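You operate a simulated robot arm through the tools that you are given. There is no shell and no other tool.

You are at the controls of a simulated two-armed robot. One attempt, no reset.

Task
Pick up the lime bottle from the grey crate with one hand, pass it to the other hand and put it on the road side counter. Set down upright: bottle.

It is judged by the outcome, as a careful person would: the job done as asked, and still so three seconds after it is handed in. It fails if anything else is knocked over, pushed out of place, dropped, spilled or broken.

Robot
Two 7-joint arms with three-finger grippers on one trunk, on a base that drives. Base frame: it is fixed to the floor where the robot stands at the start and does not move with it; the origin is under the middle of the robot, x ahead of it, y to its left, z up. Lengths are in mm, angles in degrees, forces in N, time in s.
The left shoulder is at the start at [46, 154, 996], the right one opposite. With the tool pointing down near the work surface each hand reaches from about 160 to 620 mm from the robot's upright axis, wherever it stands, measured 20 degrees to its own side. Places, roughly: bottle [2750, 2750, 750]; road side counter (47x16 cm) [2400, 1260, 820]. Payload 2.69 kg a hand.
Tool frame (each hand has its own): the origin (TCP) lies between the finger pads and is the grasp point; the fingertips stand 29 mm ahead of it; z points along the fingers, y is the line along which they close. Largest opening 120 mm; the body of the gripper starts 78 mm behind the TCP.
Orientation is told as [roll, pitch, yaw] about the base's x, y, z axes, in that order, counted from this pose: with the fingers straight down and closing along the base's y, the tool's x points along the base's -x, its y along +y and its z along -z.

Tools
- The arms move only by the tool play_rows. It takes "left_steps", "right_steps" or both (then of equal length, played together; a hand with none holds still); each is one flat list of numbers, 7 for each row, row after row: the finger opening in mm, from 0 to 120, then the shift along the base's x, y, z in mm, then the turn, a rotation vector about the base's x, y, z in degrees. In form: [jaw, x, y, z, ax, ay, az, jaw, x, y, z, ax, ay, az, ...]. A call has 1 to 20 rows; each row shifts and turns the commanded pose from where the row before left it. A row lasts 0.2 s, in which the tool goes at most 50 mm and 8.6 degrees; a call with a longer step from one row to the next is refused whole, and so is a gripper value outside its range. A pose out of reach is approached as far as the arm can. The call stops where the force on the tool passes 40 N (or 10 N more than at its start, if that is more) or the arm is blocked; 0.2 s more then pass. The fingers move at their own pace and stop on an object; they squeeze with about 39 N. The grip force told is the motor's: it shows also when the fingers shut on nothing. Time passes only in rows, and 0.2 s behind the last, so rows that do not move let the fingers close. It gives the time, the measured TCP pose, the force on the tool (base axes), the opening and the grip force at its end, in the units of the frame above (readings bear some noise), with the torque about the TCP (base axes, N m) and any sound that the robot's microphone picked up.
- Cameras (640 x 400 px; columns grow to the right, rows downward): "scene" is now at [171, 5.3, 1188.8]; the picture's right is [-0.02, -1.00, 0.00], its down [-0.26, 0.00, -0.96] and it looks along [0.96, -0.02, -0.26] (base axes); focal length 214 px, centre (320, 200). "left" rides on the left gripper at [63, 0, -104] in its tool frame; the picture's right is [-0.01, 1.00, 0.00], its down [-0.83, 0.00, -0.56] and it looks along [-0.56, 0.00, 0.83] (tool axes); focal length 275 px, centre (320, 200). "right" rides on the right gripper at [63, 0, -104] in its tool frame; the picture's right is [0.00, 1.00, 0.00], its down [-0.83, 0.00, -0.56] and it looks along [-0.56, 0.00, 0.83] (tool axes); focal length 275 px, centre (320, 200). There is no depth. A picture from a camera that has moved, and an enlarged one, comes with that camera's place and axes in the base frame and with its lens. The place of the scene camera against the robot may be out by one fixed shift of up to 25 mm in any direction.
- get_image(camera): a new picture of that camera. It takes no simulated time.
- move_column(by): slides the trunk up (or, below 0, down) by that many mm; the arms and the scene camera ride with it, the base frame stays. It gives what a move gives, with no picture.
- drive_base(legs): drives the robot by 1 to 6 legs, each [ahead, left, turn to the left] in mm, mm and degrees, along the robot's own axes; the way and the turn of a leg run together, so that a leg with both is an arc; at most 1500 mm and 180 degrees a leg. The arms and the cameras ride along, it lands a little off, and it stops where it bumps. It gives what a move gives.
- pan_tilt(pan, tilt): turns the head with the scene camera to pan (to the left, within 80 degrees either way) and tilt (down, from -29 to 69), counted from straight ahead of the robot. It gives what a move gives.
- close_up(camera, box): a new picture of the part [left, top, right, bottom] of that camera's present view, enlarged. It takes no simulated time.
- finish_job(): hands the job in; it is judged then, once.

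Nothing tells you exact positions but the pictures and the camera data. Unless the task says otherwise, let go and move clear before handing in.

The tools are called after ">>>" by a JSON object that holds its "op" and its "data". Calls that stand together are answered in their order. play_rows: Moves the arms, as the interface text tells. Its arguments: {"type":"object","properties":{"left_steps":{"type":"array","items":{"type":"number"}},"right_steps":{"type":"array","items":{"type":"number"}}},"required":[]} The other tools are called the same way: move_column (by) slides the trunk up or down; drive_base (legs) drives the base; pan_tilt (pan, tilt) turns the head that bears the scene camera; get_image (camera) takes a picture; close_up (camera, box) takes an enlarged picture of a part of a camera's view; finish_job () hands the job in.

At the start:

```text
clock: 0.0
left_position: [377.1, 151.3, 1098.4]
left_orientation: [0.0, -0.1, 0.1]
left_ft_force: [-0.3, -1.3, -0.6]
left_torque: [-0.01, 0.01, 0.03]
left_gripper_width: 120.0
left_finger_force: 0.0
right_position: [312.3, -145.1, 1116.3]
right_orientation: [0.0, 0.0, 0.0]
right_ft_force: [-0.3, 0.5, -0.6]
right_torque: [0.03, 0.0, -0.01]
right_gripper_width: 120.3
right_finger_force: 0.1
trunk travel left (down, up): [-365.0, 73.0]
robot x, y, heading: [-3.1, 0.4, -0.1]
head pan, tilt: [-0.9, 15.2]
```

scene: 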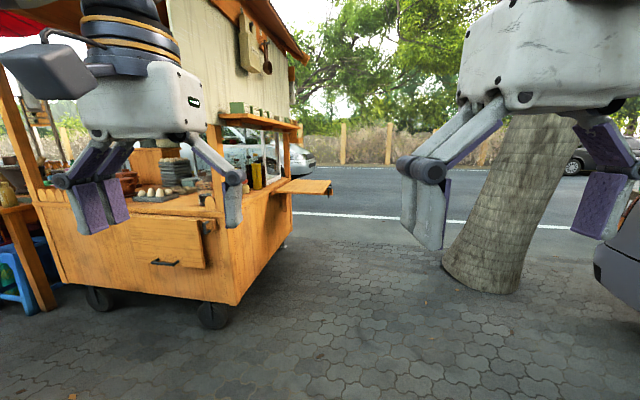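
right: 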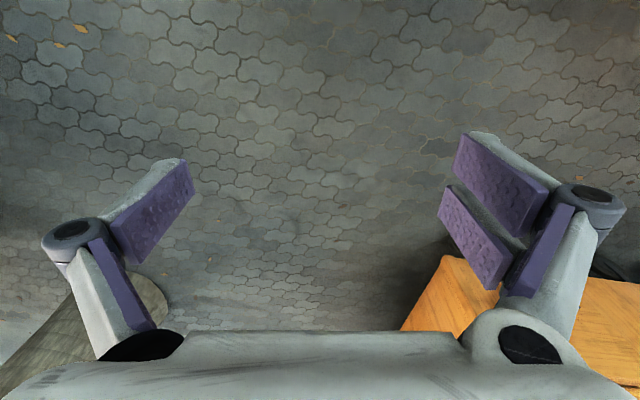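
left: 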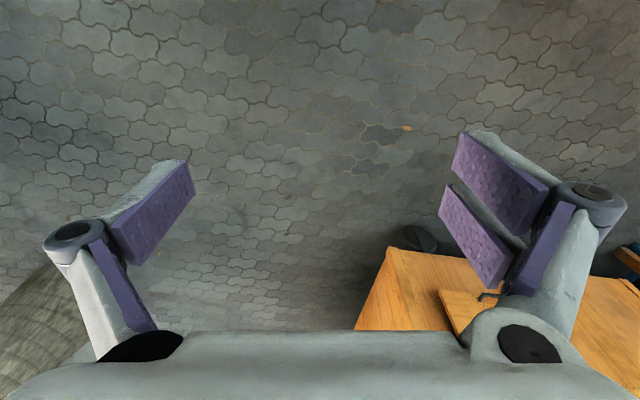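

I see a wooden food cart ahead to the left with a small fold-out shelf on its right (road) side. The bottle should be beyond or behind it on the left, so I'll look around before driving.

>>> {"op": "pan_tilt", "data": {"pan": 45, "tilt": 15}}

```text
clock: 1.1
left_position: [376.6, 152.2, 1099.7]
left_orientation: [0.0, -0.1, 0.1]
left_ft_force: [-0.5, -0.4, 0.1]
left_torque: [0.01, -0.02, 0.0]
left_gripper_width: 119.9
left_finger_force: 0.0
right_position: [311.3, -145.8, 1115.8]
right_orientation: [0.0, 0.1, 0.0]
right_ft_force: [0.1, 1.1, -0.1]
right_torque: [0.01, 0.02, -0.01]
right_gripper_width: 119.9
right_finger_force: 0.0
trunk travel left (down, up): [-365.0, 73.0]
robot x, y, heading: [0.4, -0.8, 0.1]
head pan, tilt: [45.0, 15.0]
```

The head is now turned to the left; I'll take a picture to find the crate, the bottle and the way around the cart.

>>> {"op": "get_image", "data": {"camera": "scene"}}

>>> {"op": "close_up", "data": {"camera": "scene", "box": [200, 80, 520, 280]}}

```text
taken
camera scene: at [143.8, 72.8, 1189.2], right [0.71, -0.71, 0.0], down [-0.18, -0.18, -0.97], along [0.68, 0.68, -0.26], focal length 214 px, centre (320, 200)
```

scene: 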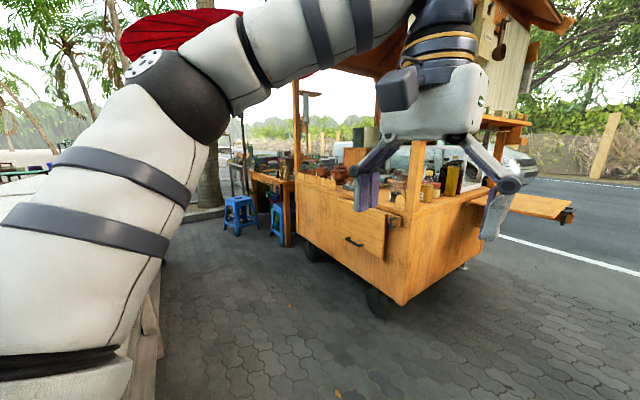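

```text
2.00 times, centred on (360, 180) of scene
camera zoom: at [143.8, 72.8, 1189.2], right [0.71, -0.71, 0.0], down [-0.18, -0.18, -0.97], along [0.68, 0.68, -0.26], focal length 429 px, centre (240, 240)
```

zoom: 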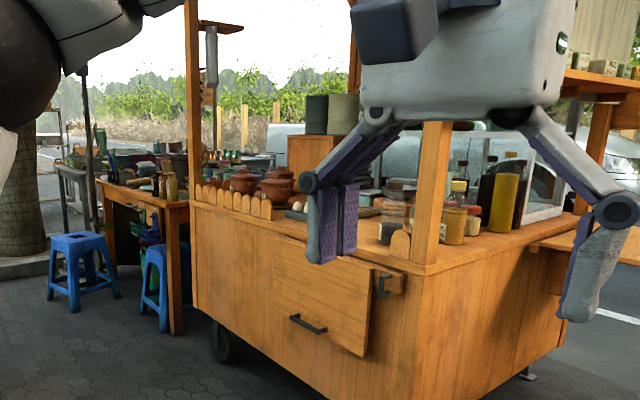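

The bottle should lie beyond the cart's far left, and the road side counter on the cart's far (road) side. I'll pan around more to map free floor before driving.

>>> {"op": "pan_tilt", "data": {"pan": 20, "tilt": 10}}

>>> {"op": "get_image", "data": {"camera": "scene"}}

>>> {"op": "close_up", "data": {"camera": "scene", "box": [120, 100, 440, 300]}}

>>> {"op": "pan_tilt", "data": {"pan": -30, "tilt": 20}}

>>> {"op": "get_image", "data": {"camera": "scene"}}

>>> {"op": "pan_tilt", "data": {"pan": 75, "tilt": 20}}

>>> {"op": "get_image", "data": {"camera": "scene"}}

```text
clock: 2.0
left_position: [378.2, 150.7, 1098.7]
left_orientation: [0.0, -0.2, 0.1]
left_ft_force: [0.6, -0.5, -1.1]
left_torque: [0.01, 0.03, -0.02]
left_gripper_width: 120.1
left_finger_force: 0.2
right_position: [312.1, -144.6, 1115.9]
right_orientation: [0.0, -0.1, 0.0]
right_ft_force: [-0.3, 0.0, 0.6]
right_torque: [0.0, 0.01, 0.0]
right_gripper_width: 119.7
right_finger_force: 0.2
trunk travel left (down, up): [-365.0, 73.0]
robot x, y, heading: [-1.0, -1.7, -0.1]
head pan, tilt: [20.0, 10.0]
```

```text
taken
camera scene: at [165.0, 38.7, 1197.3], right [0.34, -0.94, 0.0], down [-0.16, -0.06, -0.98], along [0.93, 0.34, -0.17], focal length 214 px, centre (320, 200)
```

scene: 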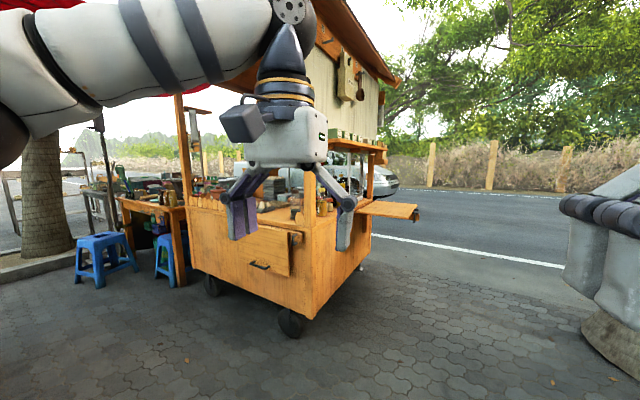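

```text
2.00 times, centred on (280, 200) of scene
camera zoom: at [165.0, 38.7, 1197.3], right [0.34, -0.94, 0.0], down [-0.16, -0.06, -0.98], along [0.93, 0.34, -0.17], focal length 429 px, centre (400, 200)
```

zoom: 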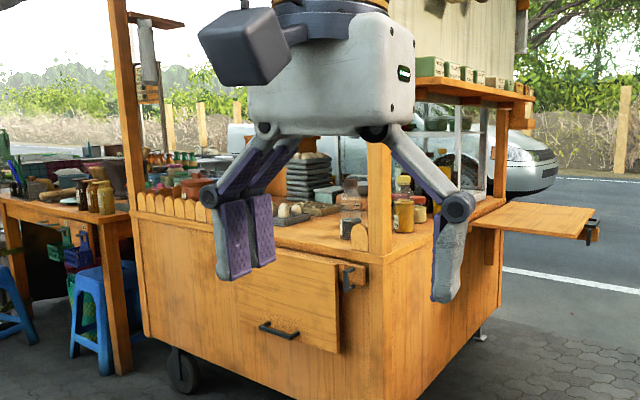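

```text
clock: 3.2
left_position: [376.4, 151.5, 1099.4]
left_orientation: [-0.1, -0.1, 0.1]
left_ft_force: [0.3, 0.2, 0.4]
left_torque: [0.01, 0.03, 0.0]
left_gripper_width: 120.1
left_finger_force: 0.0
right_position: [310.8, -145.8, 1115.3]
right_orientation: [0.0, -0.1, 0.0]
right_ft_force: [-0.6, -0.3, -0.5]
right_torque: [0.01, 0.0, -0.01]
right_gripper_width: 119.7
right_finger_force: 0.0
trunk travel left (down, up): [-365.0, 73.0]
robot x, y, heading: [-0.1, 1.2, -0.0]
head pan, tilt: [-30.0, 20.0]
```

```text
taken
camera scene: at [158.3, -39.7, 1181.0], right [-0.5, -0.87, 0.0], down [-0.3, 0.17, -0.94], along [0.81, -0.47, -0.34], focal length 214 px, centre (320, 200)
```

scene: 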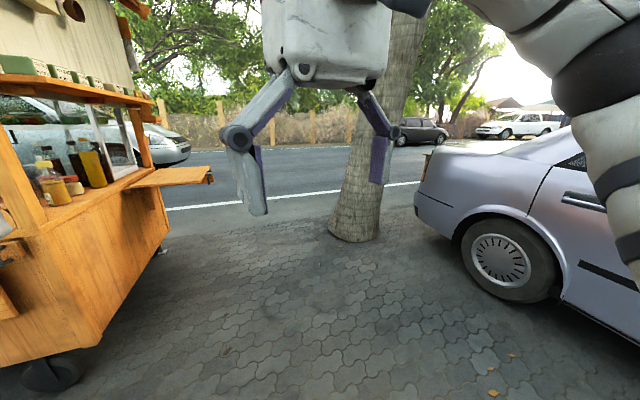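

```text
clock: 5.0
left_position: [376.4, 152.1, 1100.0]
left_orientation: [0.1, -0.1, 0.1]
left_ft_force: [1.2, -0.5, 0.2]
left_torque: [0.01, 0.02, 0.02]
left_gripper_width: 119.8
left_finger_force: 0.0
right_position: [311.8, -144.5, 1116.4]
right_orientation: [0.0, 0.1, 0.0]
right_ft_force: [0.5, -0.3, -0.1]
right_torque: [-0.02, 0.0, -0.02]
right_gripper_width: 120.0
right_finger_force: 0.1
trunk travel left (down, up): [-365.0, 73.0]
robot x, y, heading: [1.7, 0.2, -0.1]
head pan, tilt: [75.0, 20.0]
```

```text
taken
camera scene: at [101.8, 96.7, 1181.0], right [0.97, -0.26, 0.0], down [-0.09, -0.33, -0.94], along [0.24, 0.91, -0.34], focal length 214 px, centre (320, 200)
```

scene: 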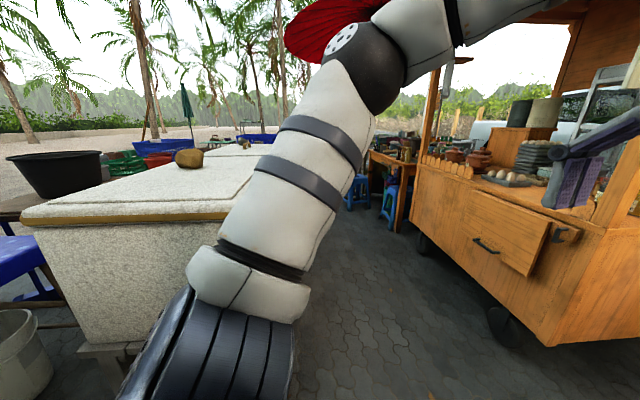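

The road side counter and bottle look reachable from the road side of the cart, and there is a ~1.1 m gap between the cart's right shelf and the tree. I'll sidestep right, drive forward part way, and look again.

>>> {"op": "pan_tilt", "data": {"pan": 0, "tilt": 25}}

>>> {"op": "drive_base", "data": {"legs": [[0, -680, 0], [700, 0, 0]]}}

>>> {"op": "get_image", "data": {"camera": "scene"}}

```text
clock: 6.5
left_position: [375.0, 151.4, 1099.0]
left_orientation: [0.0, -0.1, 0.0]
left_ft_force: [0.6, 0.5, 0.5]
left_torque: [0.02, -0.01, -0.01]
left_gripper_width: 120.2
left_finger_force: 0.0
right_position: [312.0, -144.6, 1115.4]
right_orientation: [0.0, 0.0, 0.0]
right_ft_force: [0.6, 0.1, 0.7]
right_torque: [-0.02, -0.02, 0.01]
right_gripper_width: 119.9
right_finger_force: 0.1
trunk travel left (down, up): [-365.0, 73.0]
robot x, y, heading: [1.0, 1.0, 0.1]
head pan, tilt: [0.0, 25.0]
```

```text
clock: 15.5
left_position: [1060.9, -540.8, 1098.9]
left_orientation: [0.0, -0.1, -0.7]
left_ft_force: [-0.4, 0.6, 0.3]
left_torque: [0.03, 0.0, -0.01]
left_gripper_width: 119.7
left_finger_force: 0.1
right_position: [989.6, -835.7, 1114.9]
right_orientation: [0.0, 0.0, -0.7]
right_ft_force: [0.2, -0.6, 0.1]
right_torque: [-0.02, 0.04, -0.03]
right_gripper_width: 120.2
right_finger_force: 0.0
trunk travel left (down, up): [-365.0, 73.0]
robot x, y, heading: [677.3, -689.7, -0.8]
head pan, tilt: [0.0, 25.0]
```

```text
taken
camera scene: at [850.7, -682.5, 1172.9], right [-0.01, -1.0, 0.0], down [-0.42, 0.01, -0.91], along [0.91, -0.01, -0.42], focal length 214 px, centre (320, 200)
```

scene: 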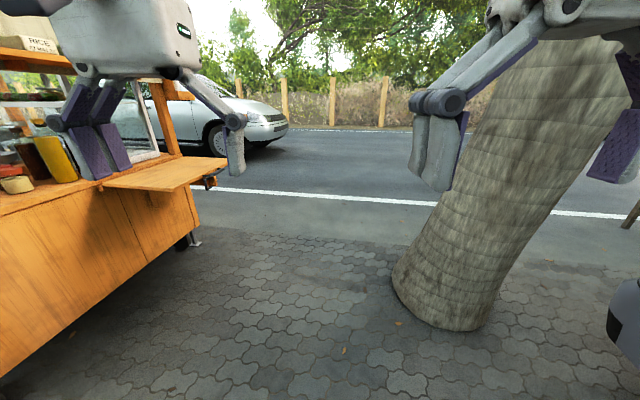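

The gap is clear: shelf end at about y≈-100…-190 and tree edge at y≈-1200, robot at y≈-690. Driving straight through it to the road side of the cart.

>>> {"op": "drive_base", "data": {"legs": [[1400, 20, 0.8], [900, 0, 0]]}}

>>> {"op": "pan_tilt", "data": {"pan": 78, "tilt": 20}}

>>> {"op": "get_image", "data": {"camera": "scene"}}

```text
clock: 26.9
left_position: [3387.1, -574.1, 1098.3]
left_orientation: [0.1, -0.1, -1.5]
left_ft_force: [-0.2, 0.0, -0.5]
left_torque: [-0.04, -0.01, -0.02]
left_gripper_width: 120.1
left_finger_force: 0.0
right_position: [3314.2, -869.4, 1115.5]
right_orientation: [0.0, 0.1, -1.6]
right_ft_force: [0.6, -0.3, -0.2]
right_torque: [-0.01, 0.04, 0.01]
right_gripper_width: 119.9
right_finger_force: 0.0
trunk travel left (down, up): [-365.0, 73.0]
robot x, y, heading: [3001.6, -713.6, -1.5]
head pan, tilt: [0.0, 25.0]
```

```text
clock: 28.5
left_position: [3388.2, -574.7, 1099.2]
left_orientation: [0.0, -0.1, -1.5]
left_ft_force: [-1.1, -0.6, -0.5]
left_torque: [0.01, -0.02, 0.03]
left_gripper_width: 120.0
left_finger_force: 0.1
right_position: [3313.7, -869.9, 1116.8]
right_orientation: [0.1, -0.1, -1.5]
right_ft_force: [-0.1, -0.5, 0.4]
right_torque: [0.03, 0.01, 0.0]
right_gripper_width: 120.0
right_finger_force: 0.0
trunk travel left (down, up): [-365.0, 73.0]
robot x, y, heading: [3008.7, -711.8, -1.4]
head pan, tilt: [78.0, 20.0]
```

```text
taken
camera scene: at [3105.9, -620.4, 1181.0], right [0.97, -0.23, 0.0], down [-0.08, -0.33, -0.94], along [0.22, 0.91, -0.34], focal length 214 px, centre (320, 200)
```

scene: 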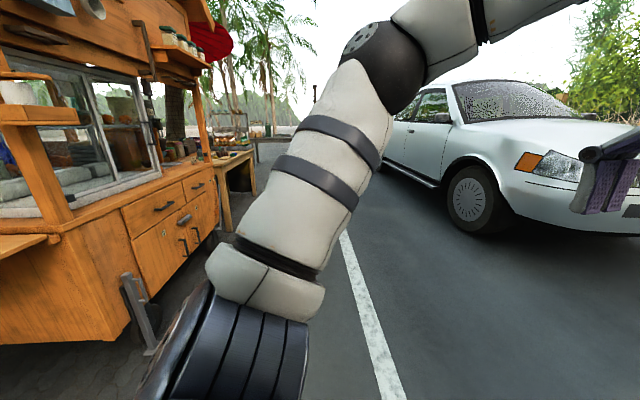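

I'm on the road side now. The cart's drawer side faces me, a table stands further along at its far end, and the white car is well away. I'll turn left to face along the cart.

>>> {"op": "drive_base", "data": {"legs": [[0, 0, 91.5]]}}

>>> {"op": "pan_tilt", "data": {"pan": 20, "tilt": 15}}

>>> {"op": "get_image", "data": {"camera": "scene"}}

>>> {"op": "close_up", "data": {"camera": "scene", "box": [160, 80, 480, 280]}}

```text
clock: 32.8
left_position: [2855.6, -339.5, 1099.0]
left_orientation: [-0.1, 0.0, 90.1]
left_ft_force: [0.2, 0.7, -0.4]
left_torque: [0.02, 0.02, -0.02]
left_gripper_width: 119.9
left_finger_force: 0.1
right_position: [3150.5, -404.3, 1116.4]
right_orientation: [0.1, 0.0, 90.0]
right_ft_force: [-0.4, 0.6, -1.1]
right_torque: [0.01, 0.01, -0.04]
right_gripper_width: 119.9
right_finger_force: 0.1
trunk travel left (down, up): [-365.0, 73.0]
robot x, y, heading: [3006.4, -715.4, 90.2]
head pan, tilt: [78.0, 20.0]
```

```text
clock: 34.0
left_position: [2854.4, -339.5, 1099.5]
left_orientation: [0.1, -0.1, 90.1]
left_ft_force: [0.0, 0.0, -0.6]
left_torque: [0.03, 0.04, 0.01]
left_gripper_width: 119.9
left_finger_force: 0.1
right_position: [3151.3, -403.3, 1116.2]
right_orientation: [0.0, 0.0, 90.0]
right_ft_force: [-0.5, 0.3, -0.4]
right_torque: [0.01, -0.03, -0.01]
right_gripper_width: 119.7
right_finger_force: 0.1
trunk travel left (down, up): [-365.0, 73.0]
robot x, y, heading: [3009.4, -717.0, 89.9]
head pan, tilt: [20.0, 15.0]
```

```text
taken
camera scene: at [2982.1, -551.5, 1189.1], right [0.94, 0.34, 0.0], down [0.09, -0.24, -0.97], along [-0.33, 0.91, -0.26], focal length 214 px, centre (320, 200)
```

scene: 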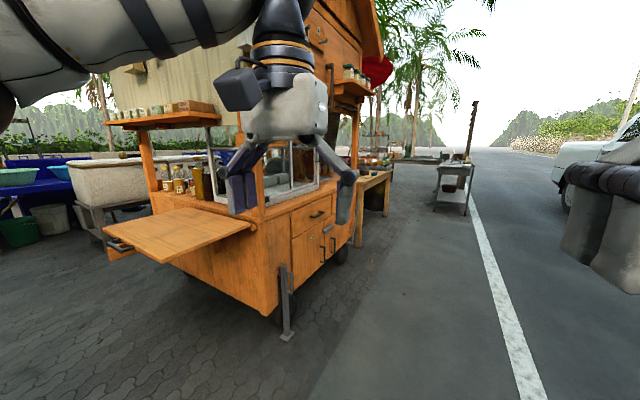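

```text
2.00 times, centred on (320, 180) of scene
camera zoom: at [2982.1, -551.5, 1189.1], right [0.94, 0.34, 0.0], down [0.09, -0.24, -0.97], along [-0.33, 0.91, -0.26], focal length 429 px, centre (320, 240)
```

zoom: 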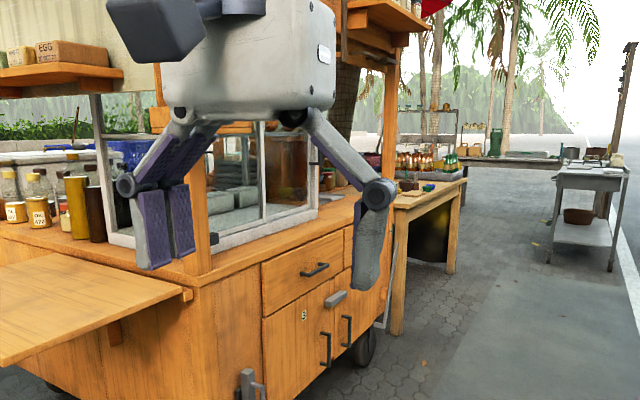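

The bottles stand in a crate on the wooden table at the cart's far end, and the road side counter is the strip of cart top by the glass case. The lane beside the cart is clear, so I'll drive along it.

>>> {"op": "drive_base", "data": {"legs": [[1500, -100, 0]]}}

>>> {"op": "pan_tilt", "data": {"pan": 30, "tilt": 20}}

>>> {"op": "get_image", "data": {"camera": "scene"}}

>>> {"op": "close_up", "data": {"camera": "scene", "box": [220, 100, 460, 250]}}

>>> {"op": "pan_tilt", "data": {"pan": 75, "tilt": 25}}

>>> {"op": "get_image", "data": {"camera": "scene"}}

```text
refused: leg 1 is longer than a leg can be; nothing moved
```

```text
clock: 34.7
left_position: [2854.2, -338.3, 1099.0]
left_orientation: [0.1, -0.1, 90.1]
left_ft_force: [0.8, -0.7, -0.1]
left_torque: [-0.02, 0.03, -0.01]
left_gripper_width: 120.1
left_finger_force: 0.1
right_position: [3150.9, -405.5, 1115.6]
right_orientation: [0.0, -0.1, 90.0]
right_ft_force: [-0.1, 0.5, -0.1]
right_torque: [-0.01, -0.03, 0.02]
right_gripper_width: 120.1
right_finger_force: 0.0
trunk travel left (down, up): [-365.0, 73.0]
robot x, y, heading: [3006.3, -719.3, 90.1]
head pan, tilt: [30.0, 20.0]
```

```text
taken
camera scene: at [2967.7, -558.6, 1181.0], right [0.87, 0.5, 0.0], down [0.17, -0.3, -0.94], along [-0.47, 0.81, -0.34], focal length 214 px, centre (320, 200)
```

scene: 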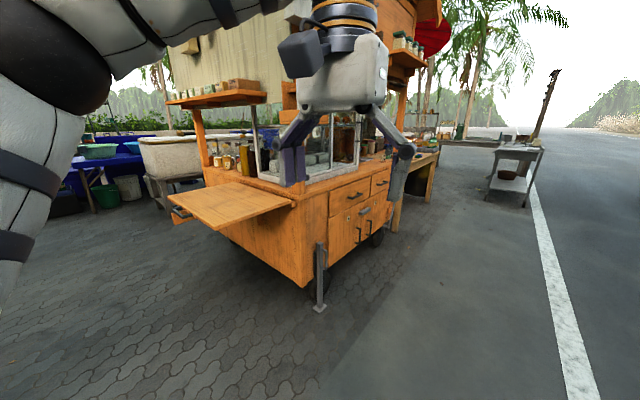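

```text
2.67 times, centred on (340, 175) of scene
camera zoom: at [2967.7, -558.6, 1181.0], right [0.87, 0.5, 0.0], down [0.17, -0.3, -0.94], along [-0.47, 0.81, -0.34], focal length 572 px, centre (267, 267)
```

zoom: 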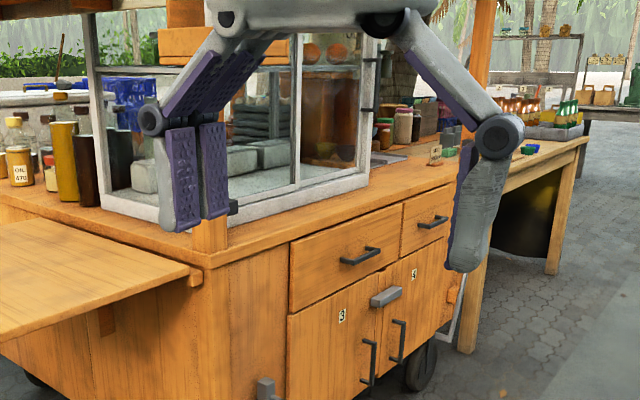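

```text
clock: 35.9
left_position: [2854.5, -339.5, 1099.3]
left_orientation: [0.0, -0.1, 90.0]
left_ft_force: [-0.5, 0.0, 0.2]
left_torque: [0.02, 0.02, -0.01]
left_gripper_width: 119.9
left_finger_force: 0.0
right_position: [3150.6, -403.5, 1115.8]
right_orientation: [0.0, 0.0, 90.1]
right_ft_force: [0.1, 0.0, 0.1]
right_torque: [0.0, -0.03, -0.03]
right_gripper_width: 119.8
right_finger_force: 0.1
trunk travel left (down, up): [-365.0, 73.0]
robot x, y, heading: [3006.2, -714.6, 89.8]
head pan, tilt: [75.0, 25.0]
```

```text
taken
camera scene: at [2925.2, -615.3, 1172.9], right [0.26, 0.97, 0.0], down [0.41, -0.11, -0.91], along [-0.88, 0.23, -0.42], focal length 214 px, centre (320, 200)
```

scene: 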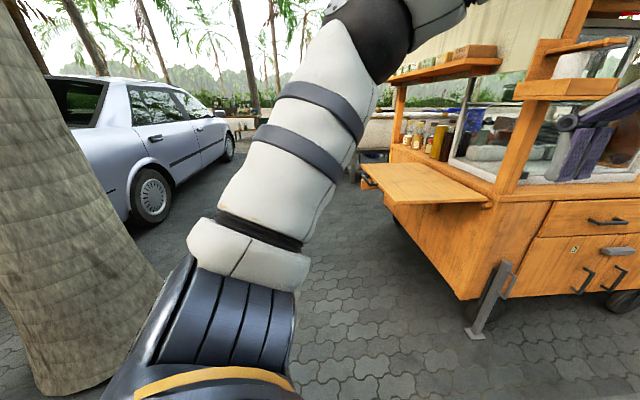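

The leg was a bit too long; I'll drive 1450 mm along the cart and then look at the table and the counter.

>>> {"op": "drive_base", "data": {"legs": [[1450, -100, 0]]}}

>>> {"op": "pan_tilt", "data": {"pan": 0, "tilt": 20}}

>>> {"op": "get_image", "data": {"camera": "scene"}}

>>> {"op": "pan_tilt", "data": {"pan": 40, "tilt": 25}}

>>> {"op": "get_image", "data": {"camera": "scene"}}

>>> {"op": "pan_tilt", "data": {"pan": 75, "tilt": 25}}

>>> {"op": "get_image", "data": {"camera": "scene"}}

```text
clock: 43.1
left_position: [2962.0, 1114.8, 1099.6]
left_orientation: [0.0, -0.1, 89.6]
left_ft_force: [0.8, -0.3, 0.6]
left_torque: [-0.01, -0.03, -0.01]
left_gripper_width: 119.9
left_finger_force: 0.0
right_position: [3258.2, 1047.2, 1114.4]
right_orientation: [-0.1, 0.0, 89.6]
right_ft_force: [-0.1, 0.6, -0.4]
right_torque: [-0.02, -0.01, -0.01]
right_gripper_width: 120.0
right_finger_force: 0.1
trunk travel left (down, up): [-365.0, 73.0]
robot x, y, heading: [3107.6, 735.6, 89.2]
head pan, tilt: [75.0, 25.0]
```

```text
clock: 44.6
left_position: [2962.1, 1114.9, 1099.6]
left_orientation: [-0.1, -0.1, 89.7]
left_ft_force: [1.1, 0.1, -0.8]
left_torque: [0.0, -0.04, 0.03]
left_gripper_width: 120.2
left_finger_force: 0.1
right_position: [3258.7, 1047.2, 1115.4]
right_orientation: [0.0, -0.1, 89.6]
right_ft_force: [-0.7, 0.4, 0.5]
right_torque: [0.03, -0.03, 0.02]
right_gripper_width: 119.7
right_finger_force: 0.1
trunk travel left (down, up): [-365.0, 73.0]
robot x, y, heading: [3114.0, 737.4, 89.5]
head pan, tilt: [0.0, 20.0]
```

```text
taken
camera scene: at [3120.6, 906.6, 1181.0], right [1.0, -0.01, 0.0], down [0.0, -0.34, -0.94], along [0.01, 0.94, -0.34], focal length 214 px, centre (320, 200)
```

scene: 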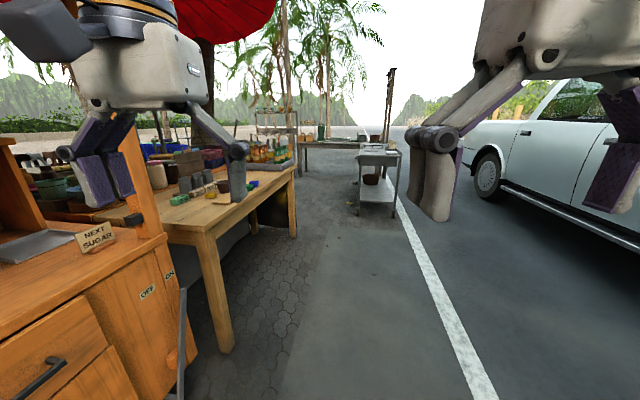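

```text
clock: 45.6
left_position: [2961.8, 1114.4, 1098.9]
left_orientation: [0.1, -0.1, 89.7]
left_ft_force: [0.6, 0.6, -0.3]
left_torque: [-0.03, 0.0, 0.03]
left_gripper_width: 120.0
left_finger_force: 0.0
right_position: [3258.5, 1047.4, 1115.0]
right_orientation: [0.0, 0.0, 89.5]
right_ft_force: [-0.3, -0.2, -0.6]
right_torque: [0.0, 0.0, 0.0]
right_gripper_width: 119.9
right_finger_force: 0.0
trunk travel left (down, up): [-365.0, 73.0]
robot x, y, heading: [3110.5, 738.8, 89.6]
head pan, tilt: [40.0, 25.0]
```

```text
taken
camera scene: at [3061.3, 884.4, 1172.9], right [0.77, 0.64, 0.0], down [0.27, -0.33, -0.91], along [-0.58, 0.7, -0.42], focal length 214 px, centre (320, 200)
```

scene: 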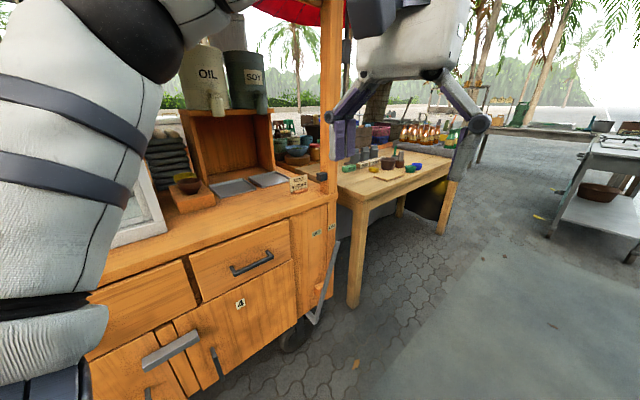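

```text
clock: 46.6
left_position: [2963.0, 1113.8, 1099.7]
left_orientation: [0.0, -0.1, 89.8]
left_ft_force: [0.1, 0.1, -0.6]
left_torque: [-0.03, -0.01, 0.0]
left_gripper_width: 120.0
left_finger_force: 0.0
right_position: [3258.3, 1047.6, 1115.3]
right_orientation: [0.1, 0.1, 89.6]
right_ft_force: [0.6, 0.1, -0.7]
right_torque: [0.01, 0.0, 0.02]
right_gripper_width: 119.7
right_finger_force: 0.0
trunk travel left (down, up): [-365.0, 73.0]
robot x, y, heading: [3107.9, 736.5, 89.6]
head pan, tilt: [75.0, 25.0]
```

```text
taken
camera scene: at [3031.2, 837.9, 1172.9], right [0.27, 0.96, 0.0], down [0.41, -0.11, -0.91], along [-0.87, 0.24, -0.42], focal length 214 px, centre (320, 200)
```

scene: 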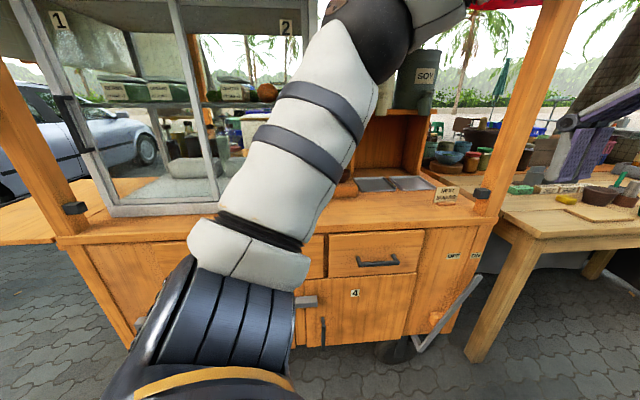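

The grey crate with bottles sits on the table's far road-side end, and the counter is the strip of cart top in front of the two steel lids. I'll drive on past to stand in front of the table, at a distance, and turn to face it.

>>> {"op": "drive_base", "data": {"legs": [[1400, -250, 0], [480, -50, 0], [0, 0, 79]]}}

>>> {"op": "pan_tilt", "data": {"pan": 0, "tilt": 30}}

>>> {"op": "get_image", "data": {"camera": "scene"}}

>>> {"op": "close_up", "data": {"camera": "scene", "box": [220, 120, 420, 245]}}

```text
clock: 59.6
left_position: [3014.3, 2550.5, 1098.3]
left_orientation: [0.0, -0.1, 169.1]
left_ft_force: [-0.2, -0.4, 0.2]
left_torque: [-0.01, 0.0, 0.0]
left_gripper_width: 120.1
left_finger_force: 0.0
right_position: [3135.5, 2829.4, 1116.0]
right_orientation: [0.0, 0.0, 169.0]
right_ft_force: [0.1, -0.5, 1.4]
right_torque: [0.02, 0.02, 0.02]
right_gripper_width: 119.9
right_finger_force: 0.1
trunk travel left (down, up): [-365.0, 73.0]
robot x, y, heading: [3412.4, 2625.8, 168.7]
head pan, tilt: [75.0, 25.0]
```

```text
clock: 61.1
left_position: [3015.1, 2549.7, 1099.5]
left_orientation: [0.0, -0.1, 169.0]
left_ft_force: [-0.2, 0.1, -0.4]
left_torque: [-0.01, -0.01, -0.03]
left_gripper_width: 120.0
left_finger_force: 0.1
right_position: [3135.2, 2828.7, 1116.0]
right_orientation: [0.0, 0.0, 168.9]
right_ft_force: [-0.6, 0.3, 0.7]
right_torque: [-0.02, 0.01, -0.03]
right_gripper_width: 119.9
right_finger_force: 0.2
trunk travel left (down, up): [-365.0, 73.0]
robot x, y, heading: [3410.2, 2627.3, 169.1]
head pan, tilt: [0.0, 30.0]
```

```text
taken
camera scene: at [3264.2, 2664.4, 1165.0], right [0.19, 0.98, 0.0], down [0.49, -0.1, -0.87], along [-0.85, 0.17, -0.5], focal length 214 px, centre (320, 200)
```

scene: 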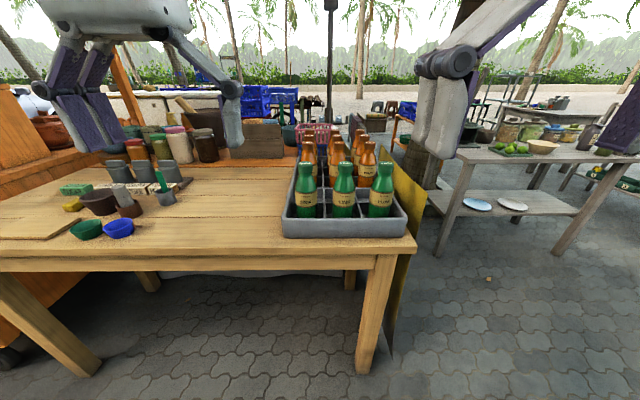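

```text
3.20 times, centred on (320, 182) of scene
camera zoom: at [3264.2, 2664.4, 1165.0], right [0.19, 0.98, 0.0], down [0.49, -0.1, -0.87], along [-0.85, 0.17, -0.5], focal length 686 px, centre (320, 256)
```

zoom: 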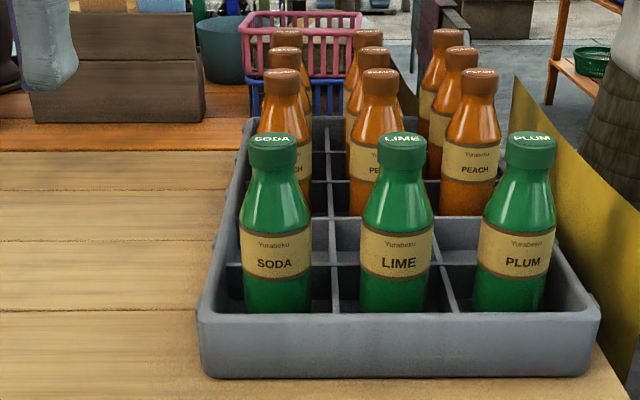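

The LIME bottle is the middle one of the front row in the grey crate, with SODA and PLUM beside it and an empty cell behind it. I'll use the wrist cameras, whose positions are well known, to triangulate it.

>>> {"op": "get_image", "data": {"camera": "right"}}

>>> {"op": "get_image", "data": {"camera": "left"}}

```text
taken
camera right: at [3198.7, 2817.7, 1219.8], right [-0.19, -0.98, 0.0], down [-0.82, 0.16, 0.56], along [-0.55, 0.1, -0.83], focal length 275 px, centre (320, 200)
```

right: 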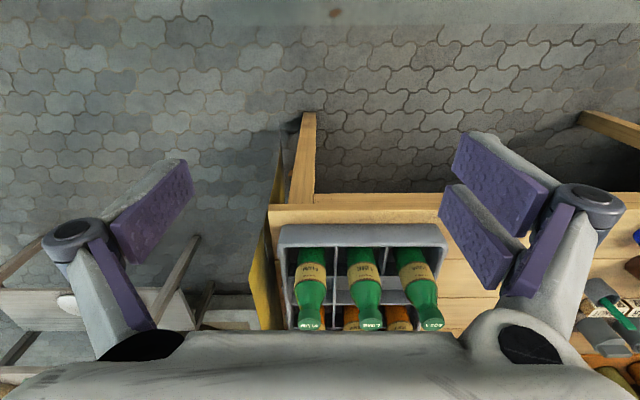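

```text
taken
camera left: at [3076.6, 2537.8, 1202.3], right [-0.2, -0.98, 0.0], down [-0.81, 0.16, 0.56], along [-0.55, 0.11, -0.83], focal length 275 px, centre (320, 200)
```

left: 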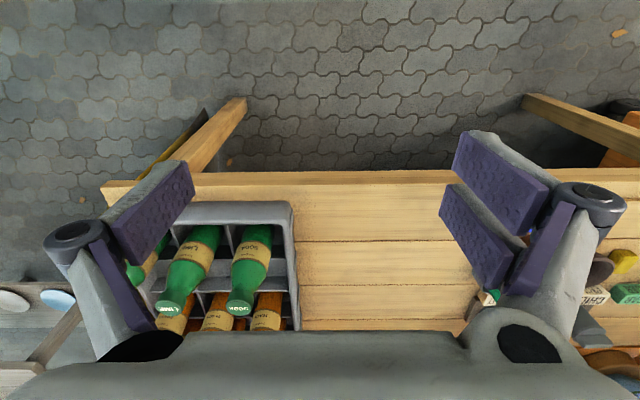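

Both wrist cameras see the bottle's cap; I'll zoom in on both for precise pixel positions.

>>> {"op": "close_up", "data": {"camera": "right", "box": [260, 215, 460, 340]}}

>>> {"op": "close_up", "data": {"camera": "left", "box": [100, 190, 320, 340]}}

```text
3.20 times, centred on (360, 278) of right
camera zoom: at [3198.7, 2817.7, 1219.8], right [-0.19, -0.98, 0.0], down [-0.82, 0.16, 0.56], along [-0.55, 0.1, -0.83], focal length 881 px, centre (192, -48)
```

zoom: 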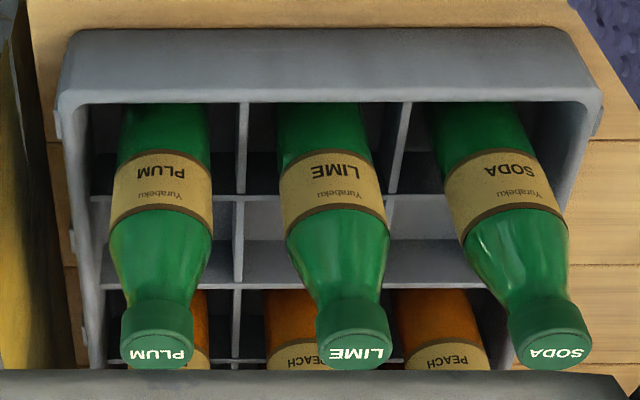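

```text
2.67 times, centred on (210, 265) of left
camera zoom: at [3076.6, 2537.8, 1202.3], right [-0.2, -0.98, 0.0], down [-0.81, 0.16, 0.56], along [-0.55, 0.11, -0.83], focal length 734 px, centre (613, 27)
```

zoom: 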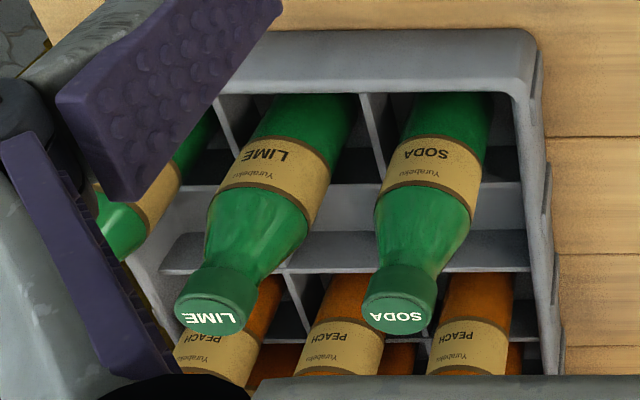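

Triangulated: the LIME cap's top centre is near (2782, 2816, 967), cap about 37 mm wide, body about 59 mm, crate rim at z≈828. I'll look straight down to judge the base's clearance to the table before moving closer.

>>> {"op": "pan_tilt", "data": {"pan": 0, "tilt": 69}}

>>> {"op": "get_image", "data": {"camera": "scene"}}

```text
clock: 62.1
left_position: [3014.8, 2550.1, 1099.8]
left_orientation: [0.1, -0.1, 169.0]
left_ft_force: [0.5, 0.6, 0.5]
left_torque: [-0.02, 0.0, 0.0]
left_gripper_width: 120.0
left_finger_force: 0.1
right_position: [3135.6, 2829.6, 1115.7]
right_orientation: [0.0, 0.0, 168.9]
right_ft_force: [0.1, -0.5, 0.1]
right_torque: [-0.02, 0.02, -0.04]
right_gripper_width: 120.0
right_finger_force: 0.0
trunk travel left (down, up): [-365.0, 73.0]
robot x, y, heading: [3411.2, 2627.2, 169.0]
head pan, tilt: [0.0, 68.8]
```

```text
taken
camera scene: at [3298.0, 2657.9, 1113.5], right [0.19, 0.98, 0.0], down [0.91, -0.18, -0.36], along [-0.36, 0.07, -0.93], focal length 214 px, centre (320, 200)
```

scene: 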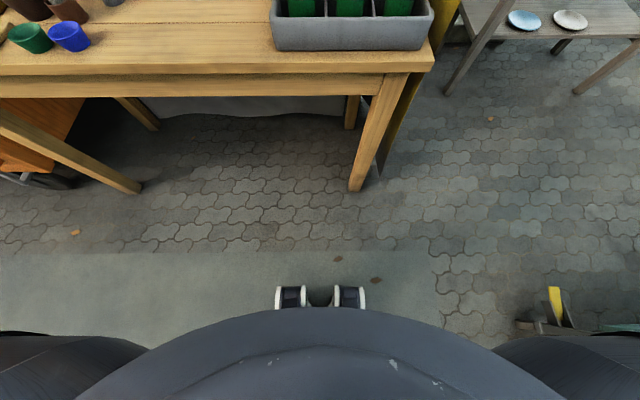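

The base's front is only ~130 mm ahead of its axis and the table edge is ~570 mm ahead, so I can safely move ~210 mm forward and a bit left to bring the bottle into the right hand's comfortable reach.

>>> {"op": "drive_base", "data": {"legs": [[210, 80, 0]]}}

>>> {"op": "get_image", "data": {"camera": "right"}}

>>> {"op": "pan_tilt", "data": {"pan": -10, "tilt": 40}}

>>> {"op": "get_image", "data": {"camera": "scene"}}

```text
clock: 63.9
left_position: [2791.0, 2514.0, 1098.3]
left_orientation: [0.0, -0.1, 168.9]
left_ft_force: [-0.5, -0.4, 0.2]
left_torque: [0.02, -0.01, -0.01]
left_gripper_width: 120.1
left_finger_force: 0.2
right_position: [2913.7, 2792.5, 1116.3]
right_orientation: [0.0, 0.1, 168.6]
right_ft_force: [-0.2, 0.0, -0.3]
right_torque: [0.04, -0.02, -0.04]
right_gripper_width: 120.0
right_finger_force: 0.2
trunk travel left (down, up): [-365.0, 73.0]
robot x, y, heading: [3190.3, 2589.1, 168.9]
head pan, tilt: [0.0, 68.8]
```

```text
taken
camera right: at [2976.8, 2781.1, 1219.7], right [-0.19, -0.98, 0.0], down [-0.82, 0.16, 0.56], along [-0.55, 0.11, -0.83], focal length 275 px, centre (320, 200)
```

right: 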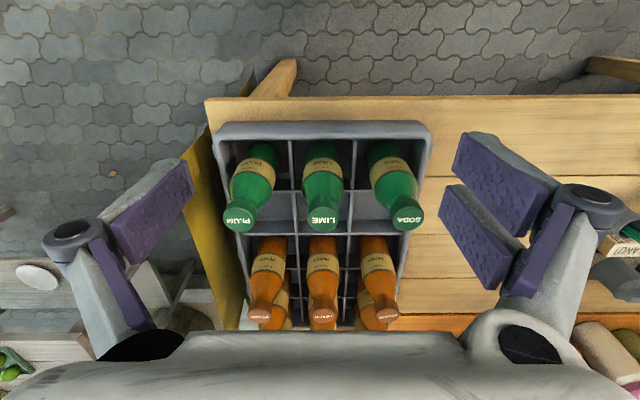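

```text
clock: 64.8
left_position: [2792.7, 2513.8, 1098.4]
left_orientation: [0.1, -0.2, 168.8]
left_ft_force: [-0.2, 0.4, 0.7]
left_torque: [0.02, -0.02, -0.01]
left_gripper_width: 120.1
left_finger_force: 0.0
right_position: [2914.4, 2792.0, 1116.2]
right_orientation: [0.0, 0.1, 168.6]
right_ft_force: [-0.2, 0.8, 0.5]
right_torque: [0.0, 0.02, 0.01]
right_gripper_width: 120.0
right_finger_force: 0.0
trunk travel left (down, up): [-365.0, 73.0]
robot x, y, heading: [3189.7, 2585.8, 168.6]
head pan, tilt: [-10.0, 40.0]
```

```text
taken
camera scene: at [3052.0, 2641.0, 1149.5], right [0.36, 0.93, 0.0], down [0.6, -0.23, -0.77], along [-0.71, 0.28, -0.64], focal length 214 px, centre (320, 200)
```

scene: 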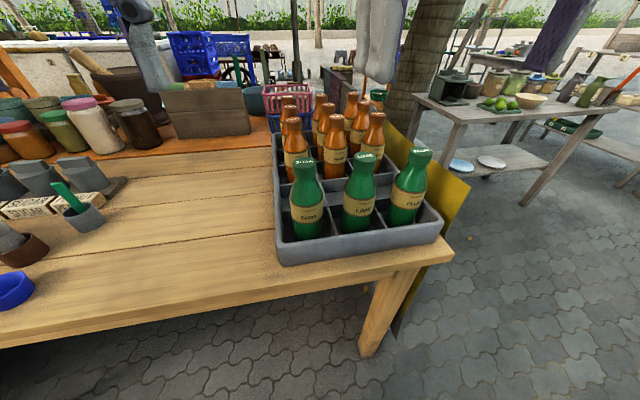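

The base moved without contact. I'll zoom the right wrist camera on the caps for a precise second fix.

>>> {"op": "close_up", "data": {"camera": "right", "box": [210, 110, 450, 260]}}

>>> {"op": "close_up", "data": {"camera": "scene", "box": [260, 80, 460, 280]}}

```text
2.67 times, centred on (330, 185) of right
camera zoom: at [2977.4, 2781.2, 1219.8], right [-0.19, -0.98, 0.0], down [-0.82, 0.16, 0.56], along [-0.55, 0.11, -0.83], focal length 734 px, centre (293, 240)
```

zoom: 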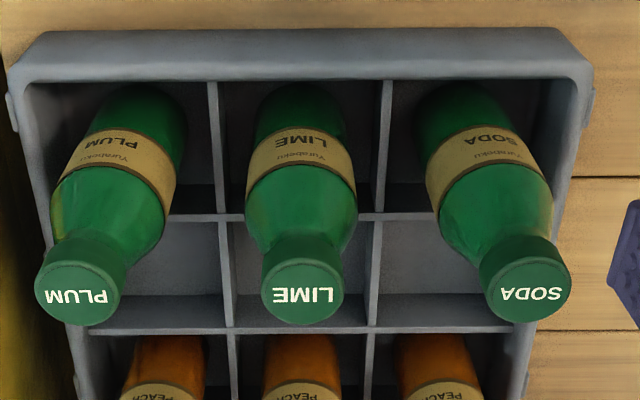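

```text
2.00 times, centred on (360, 180) of scene
camera zoom: at [3052.0, 2641.0, 1149.5], right [0.36, 0.93, 0.0], down [0.6, -0.23, -0.77], along [-0.71, 0.28, -0.64], focal length 429 px, centre (240, 240)
```

zoom: 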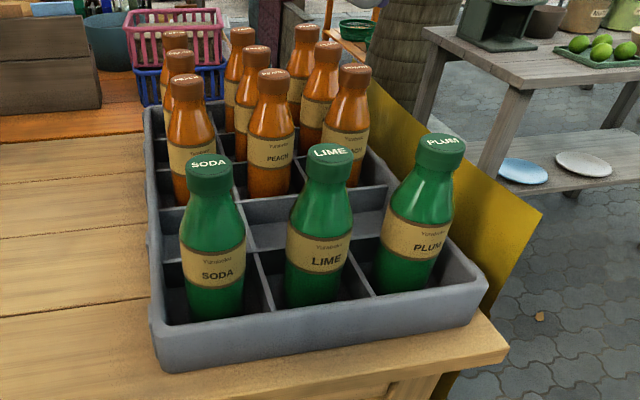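

Second fix agrees: cap top at (2783, 2816, 967), neighbours 98 mm away to each side. I'll move the right hand over the cap with an 80 mm opening and then check before descending.

>>> {"op": "play_rows", "data": {"right_steps": [80, 0, 0, 0, 0, 0, 0, 80, -44, 8, -15, 0, 0, 0, 80, -44, 8, -15, 0, 0, 0, 80, -43, 8, -15, 0, 0, 0, 80, 0, 0, 0, 0, 0, 0]}}

>>> {"op": "get_image", "data": {"camera": "right"}}

>>> {"op": "get_image", "data": {"camera": "scene"}}

```text
clock: 66.0
left_position: [2793.6, 2515.4, 1097.8]
left_orientation: [0.0, -0.1, 168.8]
left_ft_force: [-0.4, -0.4, 1.3]
left_torque: [0.0, 0.01, 0.01]
left_gripper_width: 119.9
left_finger_force: 0.0
right_position: [2785.0, 2817.8, 1069.9]
right_orientation: [0.0, -0.1, 168.9]
right_ft_force: [0.1, 0.1, -0.5]
right_torque: [0.03, 0.04, 0.03]
right_gripper_width: 80.0
right_finger_force: 0.0
trunk travel left (down, up): [-365.0, 73.0]
robot x, y, heading: [3192.0, 2585.7, 168.6]
head pan, tilt: [-10.0, 40.0]
```

```text
taken
camera right: at [2848.2, 2806.2, 1173.8], right [-0.19, -0.98, 0.0], down [-0.82, 0.16, 0.56], along [-0.55, 0.11, -0.83], focal length 275 px, centre (320, 200)
```

right: 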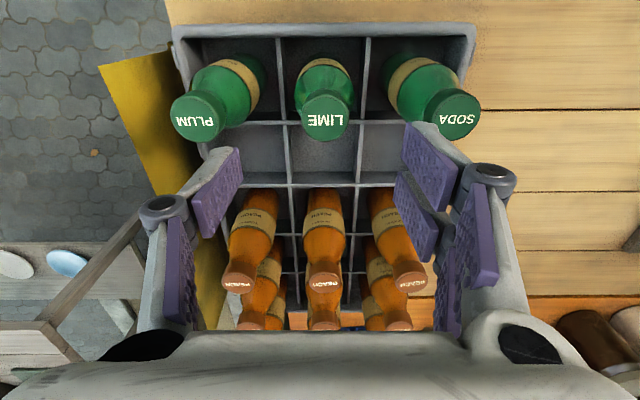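

```text
taken
camera scene: at [3052.5, 2641.1, 1149.7], right [0.36, 0.93, 0.0], down [0.6, -0.23, -0.77], along [-0.71, 0.28, -0.64], focal length 214 px, centre (320, 200)
```

scene: 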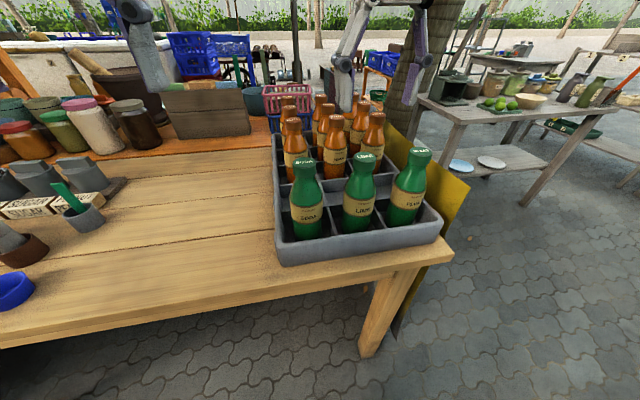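

The cap reads again at (2783, 2815), right under the TCP. I'll descend slowly so that the fingertips end about 30 mm below the cap's top, fingers straddling only the cap.

>>> {"op": "play_rows", "data": {"right_steps": [80, -1, -1, -25, 0, 0, 0, 80, -1, -1, -25, 0, 0, 0, 80, 0, 0, -20, 0, 0, 0, 80, 0, 0, -12, 0, 0, 0, 80, 0, 0, 0, 0, 0, 0]}}

>>> {"op": "get_image", "data": {"camera": "right"}}

>>> {"op": "close_up", "data": {"camera": "scene", "box": [260, 60, 460, 260]}}

```text
clock: 67.2
left_position: [2792.7, 2513.7, 1099.3]
left_orientation: [0.0, -0.2, 168.8]
left_ft_force: [-0.8, 0.0, -0.1]
left_torque: [-0.01, -0.02, -0.01]
left_gripper_width: 119.9
left_finger_force: 0.0
right_position: [2780.9, 2815.5, 989.8]
right_orientation: [0.0, 0.0, 168.7]
right_ft_force: [-0.3, -0.6, 0.5]
right_torque: [-0.03, -0.01, 0.03]
right_gripper_width: 80.1
right_finger_force: 0.0
trunk travel left (down, up): [-365.0, 73.0]
robot x, y, heading: [3190.8, 2587.9, 169.0]
head pan, tilt: [-10.0, 40.0]
```

```text
taken
camera right: at [2843.4, 2803.3, 1093.5], right [-0.19, -0.98, 0.0], down [-0.82, 0.16, 0.56], along [-0.55, 0.11, -0.83], focal length 275 px, centre (320, 200)
```

right: 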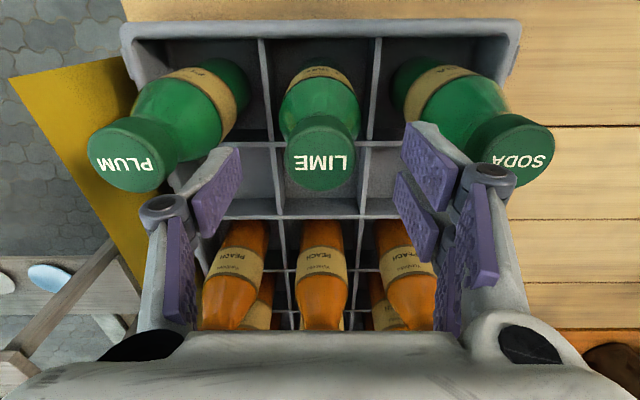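

```text
2.00 times, centred on (360, 160) of scene
camera zoom: at [3052.1, 2641.0, 1149.6], right [0.36, 0.93, 0.0], down [0.6, -0.23, -0.77], along [-0.71, 0.28, -0.64], focal length 429 px, centre (240, 280)
```

zoom: 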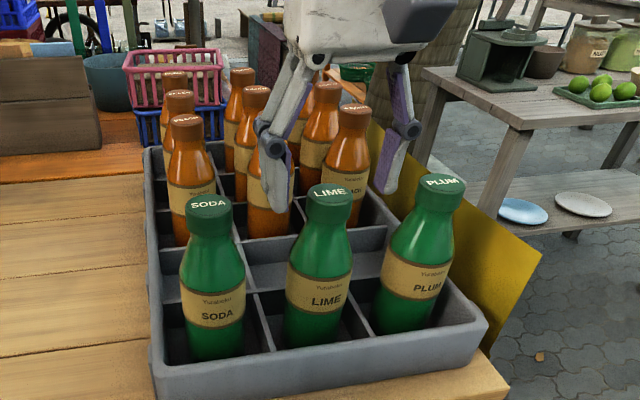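

The right hand is centred on the LIME cap (TCP 2781, 2815, 990) and clear of SODA and PLUM. I'll narrow the opening to 66, correct 2 mm, go down the last 23 mm, and close.

>>> {"op": "play_rows", "data": {"right_steps": [66, 2, 0, 0, 0, 0, 0, 66, 0, 0, -8, 0, 0, 0, 66, 0, 0, -8, 0, 0, 0, 66, 0, 0, -7, 0, 0, 0, 66, 0, 0, 0, 0, 0, 0]}}

>>> {"op": "get_image", "data": {"camera": "right"}}

>>> {"op": "close_up", "data": {"camera": "scene", "box": [300, 80, 440, 220]}}

```text
clock: 68.4
left_position: [2792.6, 2513.4, 1100.0]
left_orientation: [-0.1, -0.1, 168.8]
left_ft_force: [-0.4, 0.2, -1.0]
left_torque: [0.0, 0.0, 0.0]
left_gripper_width: 120.0
left_finger_force: 0.1
right_position: [2783.1, 2814.7, 966.5]
right_orientation: [0.0, 0.1, 168.8]
right_ft_force: [-0.2, 0.6, -0.4]
right_torque: [-0.01, 0.0, -0.01]
right_gripper_width: 65.8
right_finger_force: 0.0
trunk travel left (down, up): [-365.0, 73.0]
robot x, y, heading: [3193.1, 2587.3, 168.8]
head pan, tilt: [-10.0, 40.0]
```

```text
taken
camera right: at [2845.6, 2802.6, 1069.6], right [-0.19, -0.98, 0.0], down [-0.82, 0.16, 0.56], along [-0.55, 0.11, -0.83], focal length 275 px, centre (320, 200)
```

right: 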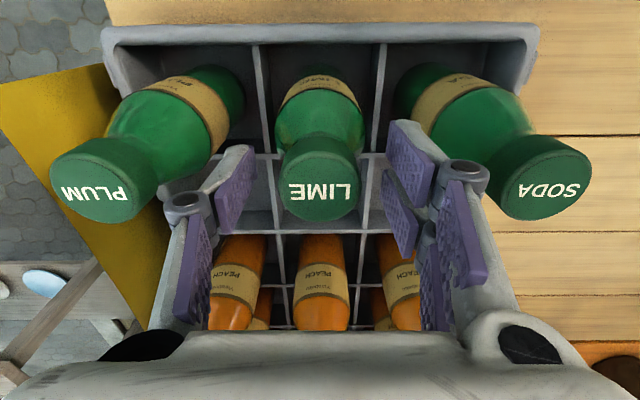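

```text
2.86 times, centred on (370, 150) of scene
camera zoom: at [3052.1, 2641.0, 1149.6], right [0.36, 0.93, 0.0], down [0.6, -0.23, -0.77], along [-0.71, 0.28, -0.64], focal length 613 px, centre (177, 343)
```

zoom: 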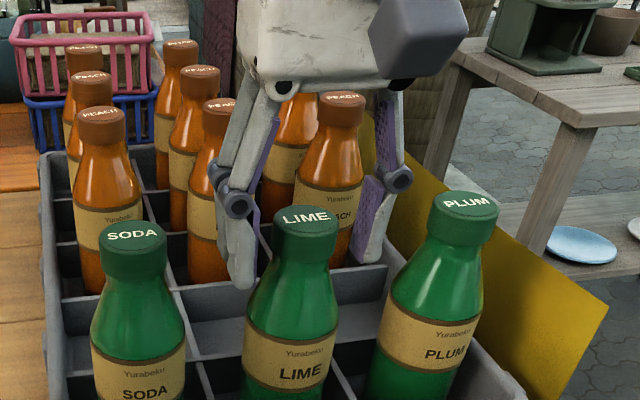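

The TCP sits exactly at the cap's top centre, fingers straddling it. Closing now.

>>> {"op": "play_rows", "data": {"right_steps": [40, 0, 0, 0, 0, 0, 0, 20, 0, 0, 0, 0, 0, 0, 20, 0, 0, 0, 0, 0, 0, 20, 0, 0, 0, 0, 0, 0]}}

>>> {"op": "get_image", "data": {"camera": "right"}}

>>> {"op": "close_up", "data": {"camera": "scene", "box": [300, 80, 440, 220]}}

```text
clock: 69.4
left_position: [2793.5, 2515.6, 1100.0]
left_orientation: [0.0, 0.0, 168.8]
left_ft_force: [0.4, 0.1, -0.6]
left_torque: [-0.01, 0.0, -0.01]
left_gripper_width: 119.8
left_finger_force: 0.0
right_position: [2784.0, 2813.1, 965.2]
right_orientation: [0.0, -0.1, 168.7]
right_ft_force: [0.6, 0.9, 0.1]
right_torque: [0.09, -0.01, 0.0]
right_gripper_width: 36.5
right_finger_force: 38.8
trunk travel left (down, up): [-365.0, 73.0]
robot x, y, heading: [3192.7, 2585.0, 168.8]
head pan, tilt: [-10.0, 40.0]
```

```text
taken
camera right: at [2845.6, 2802.7, 1069.7], right [-0.19, -0.98, 0.0], down [-0.82, 0.16, 0.56], along [-0.55, 0.11, -0.83], focal length 275 px, centre (320, 200)
```

right: 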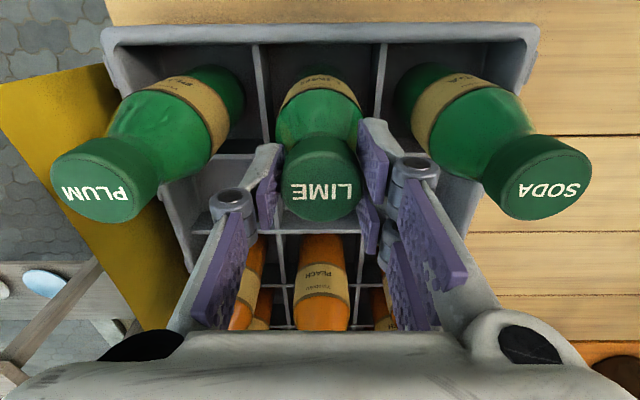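

```text
2.86 times, centred on (370, 150) of scene
camera zoom: at [3052.1, 2641.1, 1149.6], right [0.36, 0.93, 0.0], down [0.6, -0.23, -0.77], along [-0.71, 0.28, -0.64], focal length 613 px, centre (177, 343)
```

zoom: 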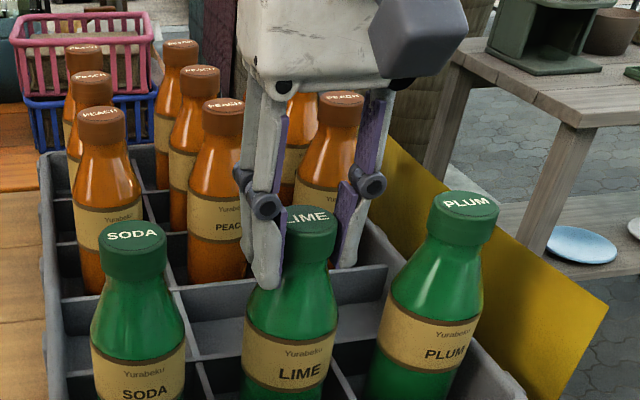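

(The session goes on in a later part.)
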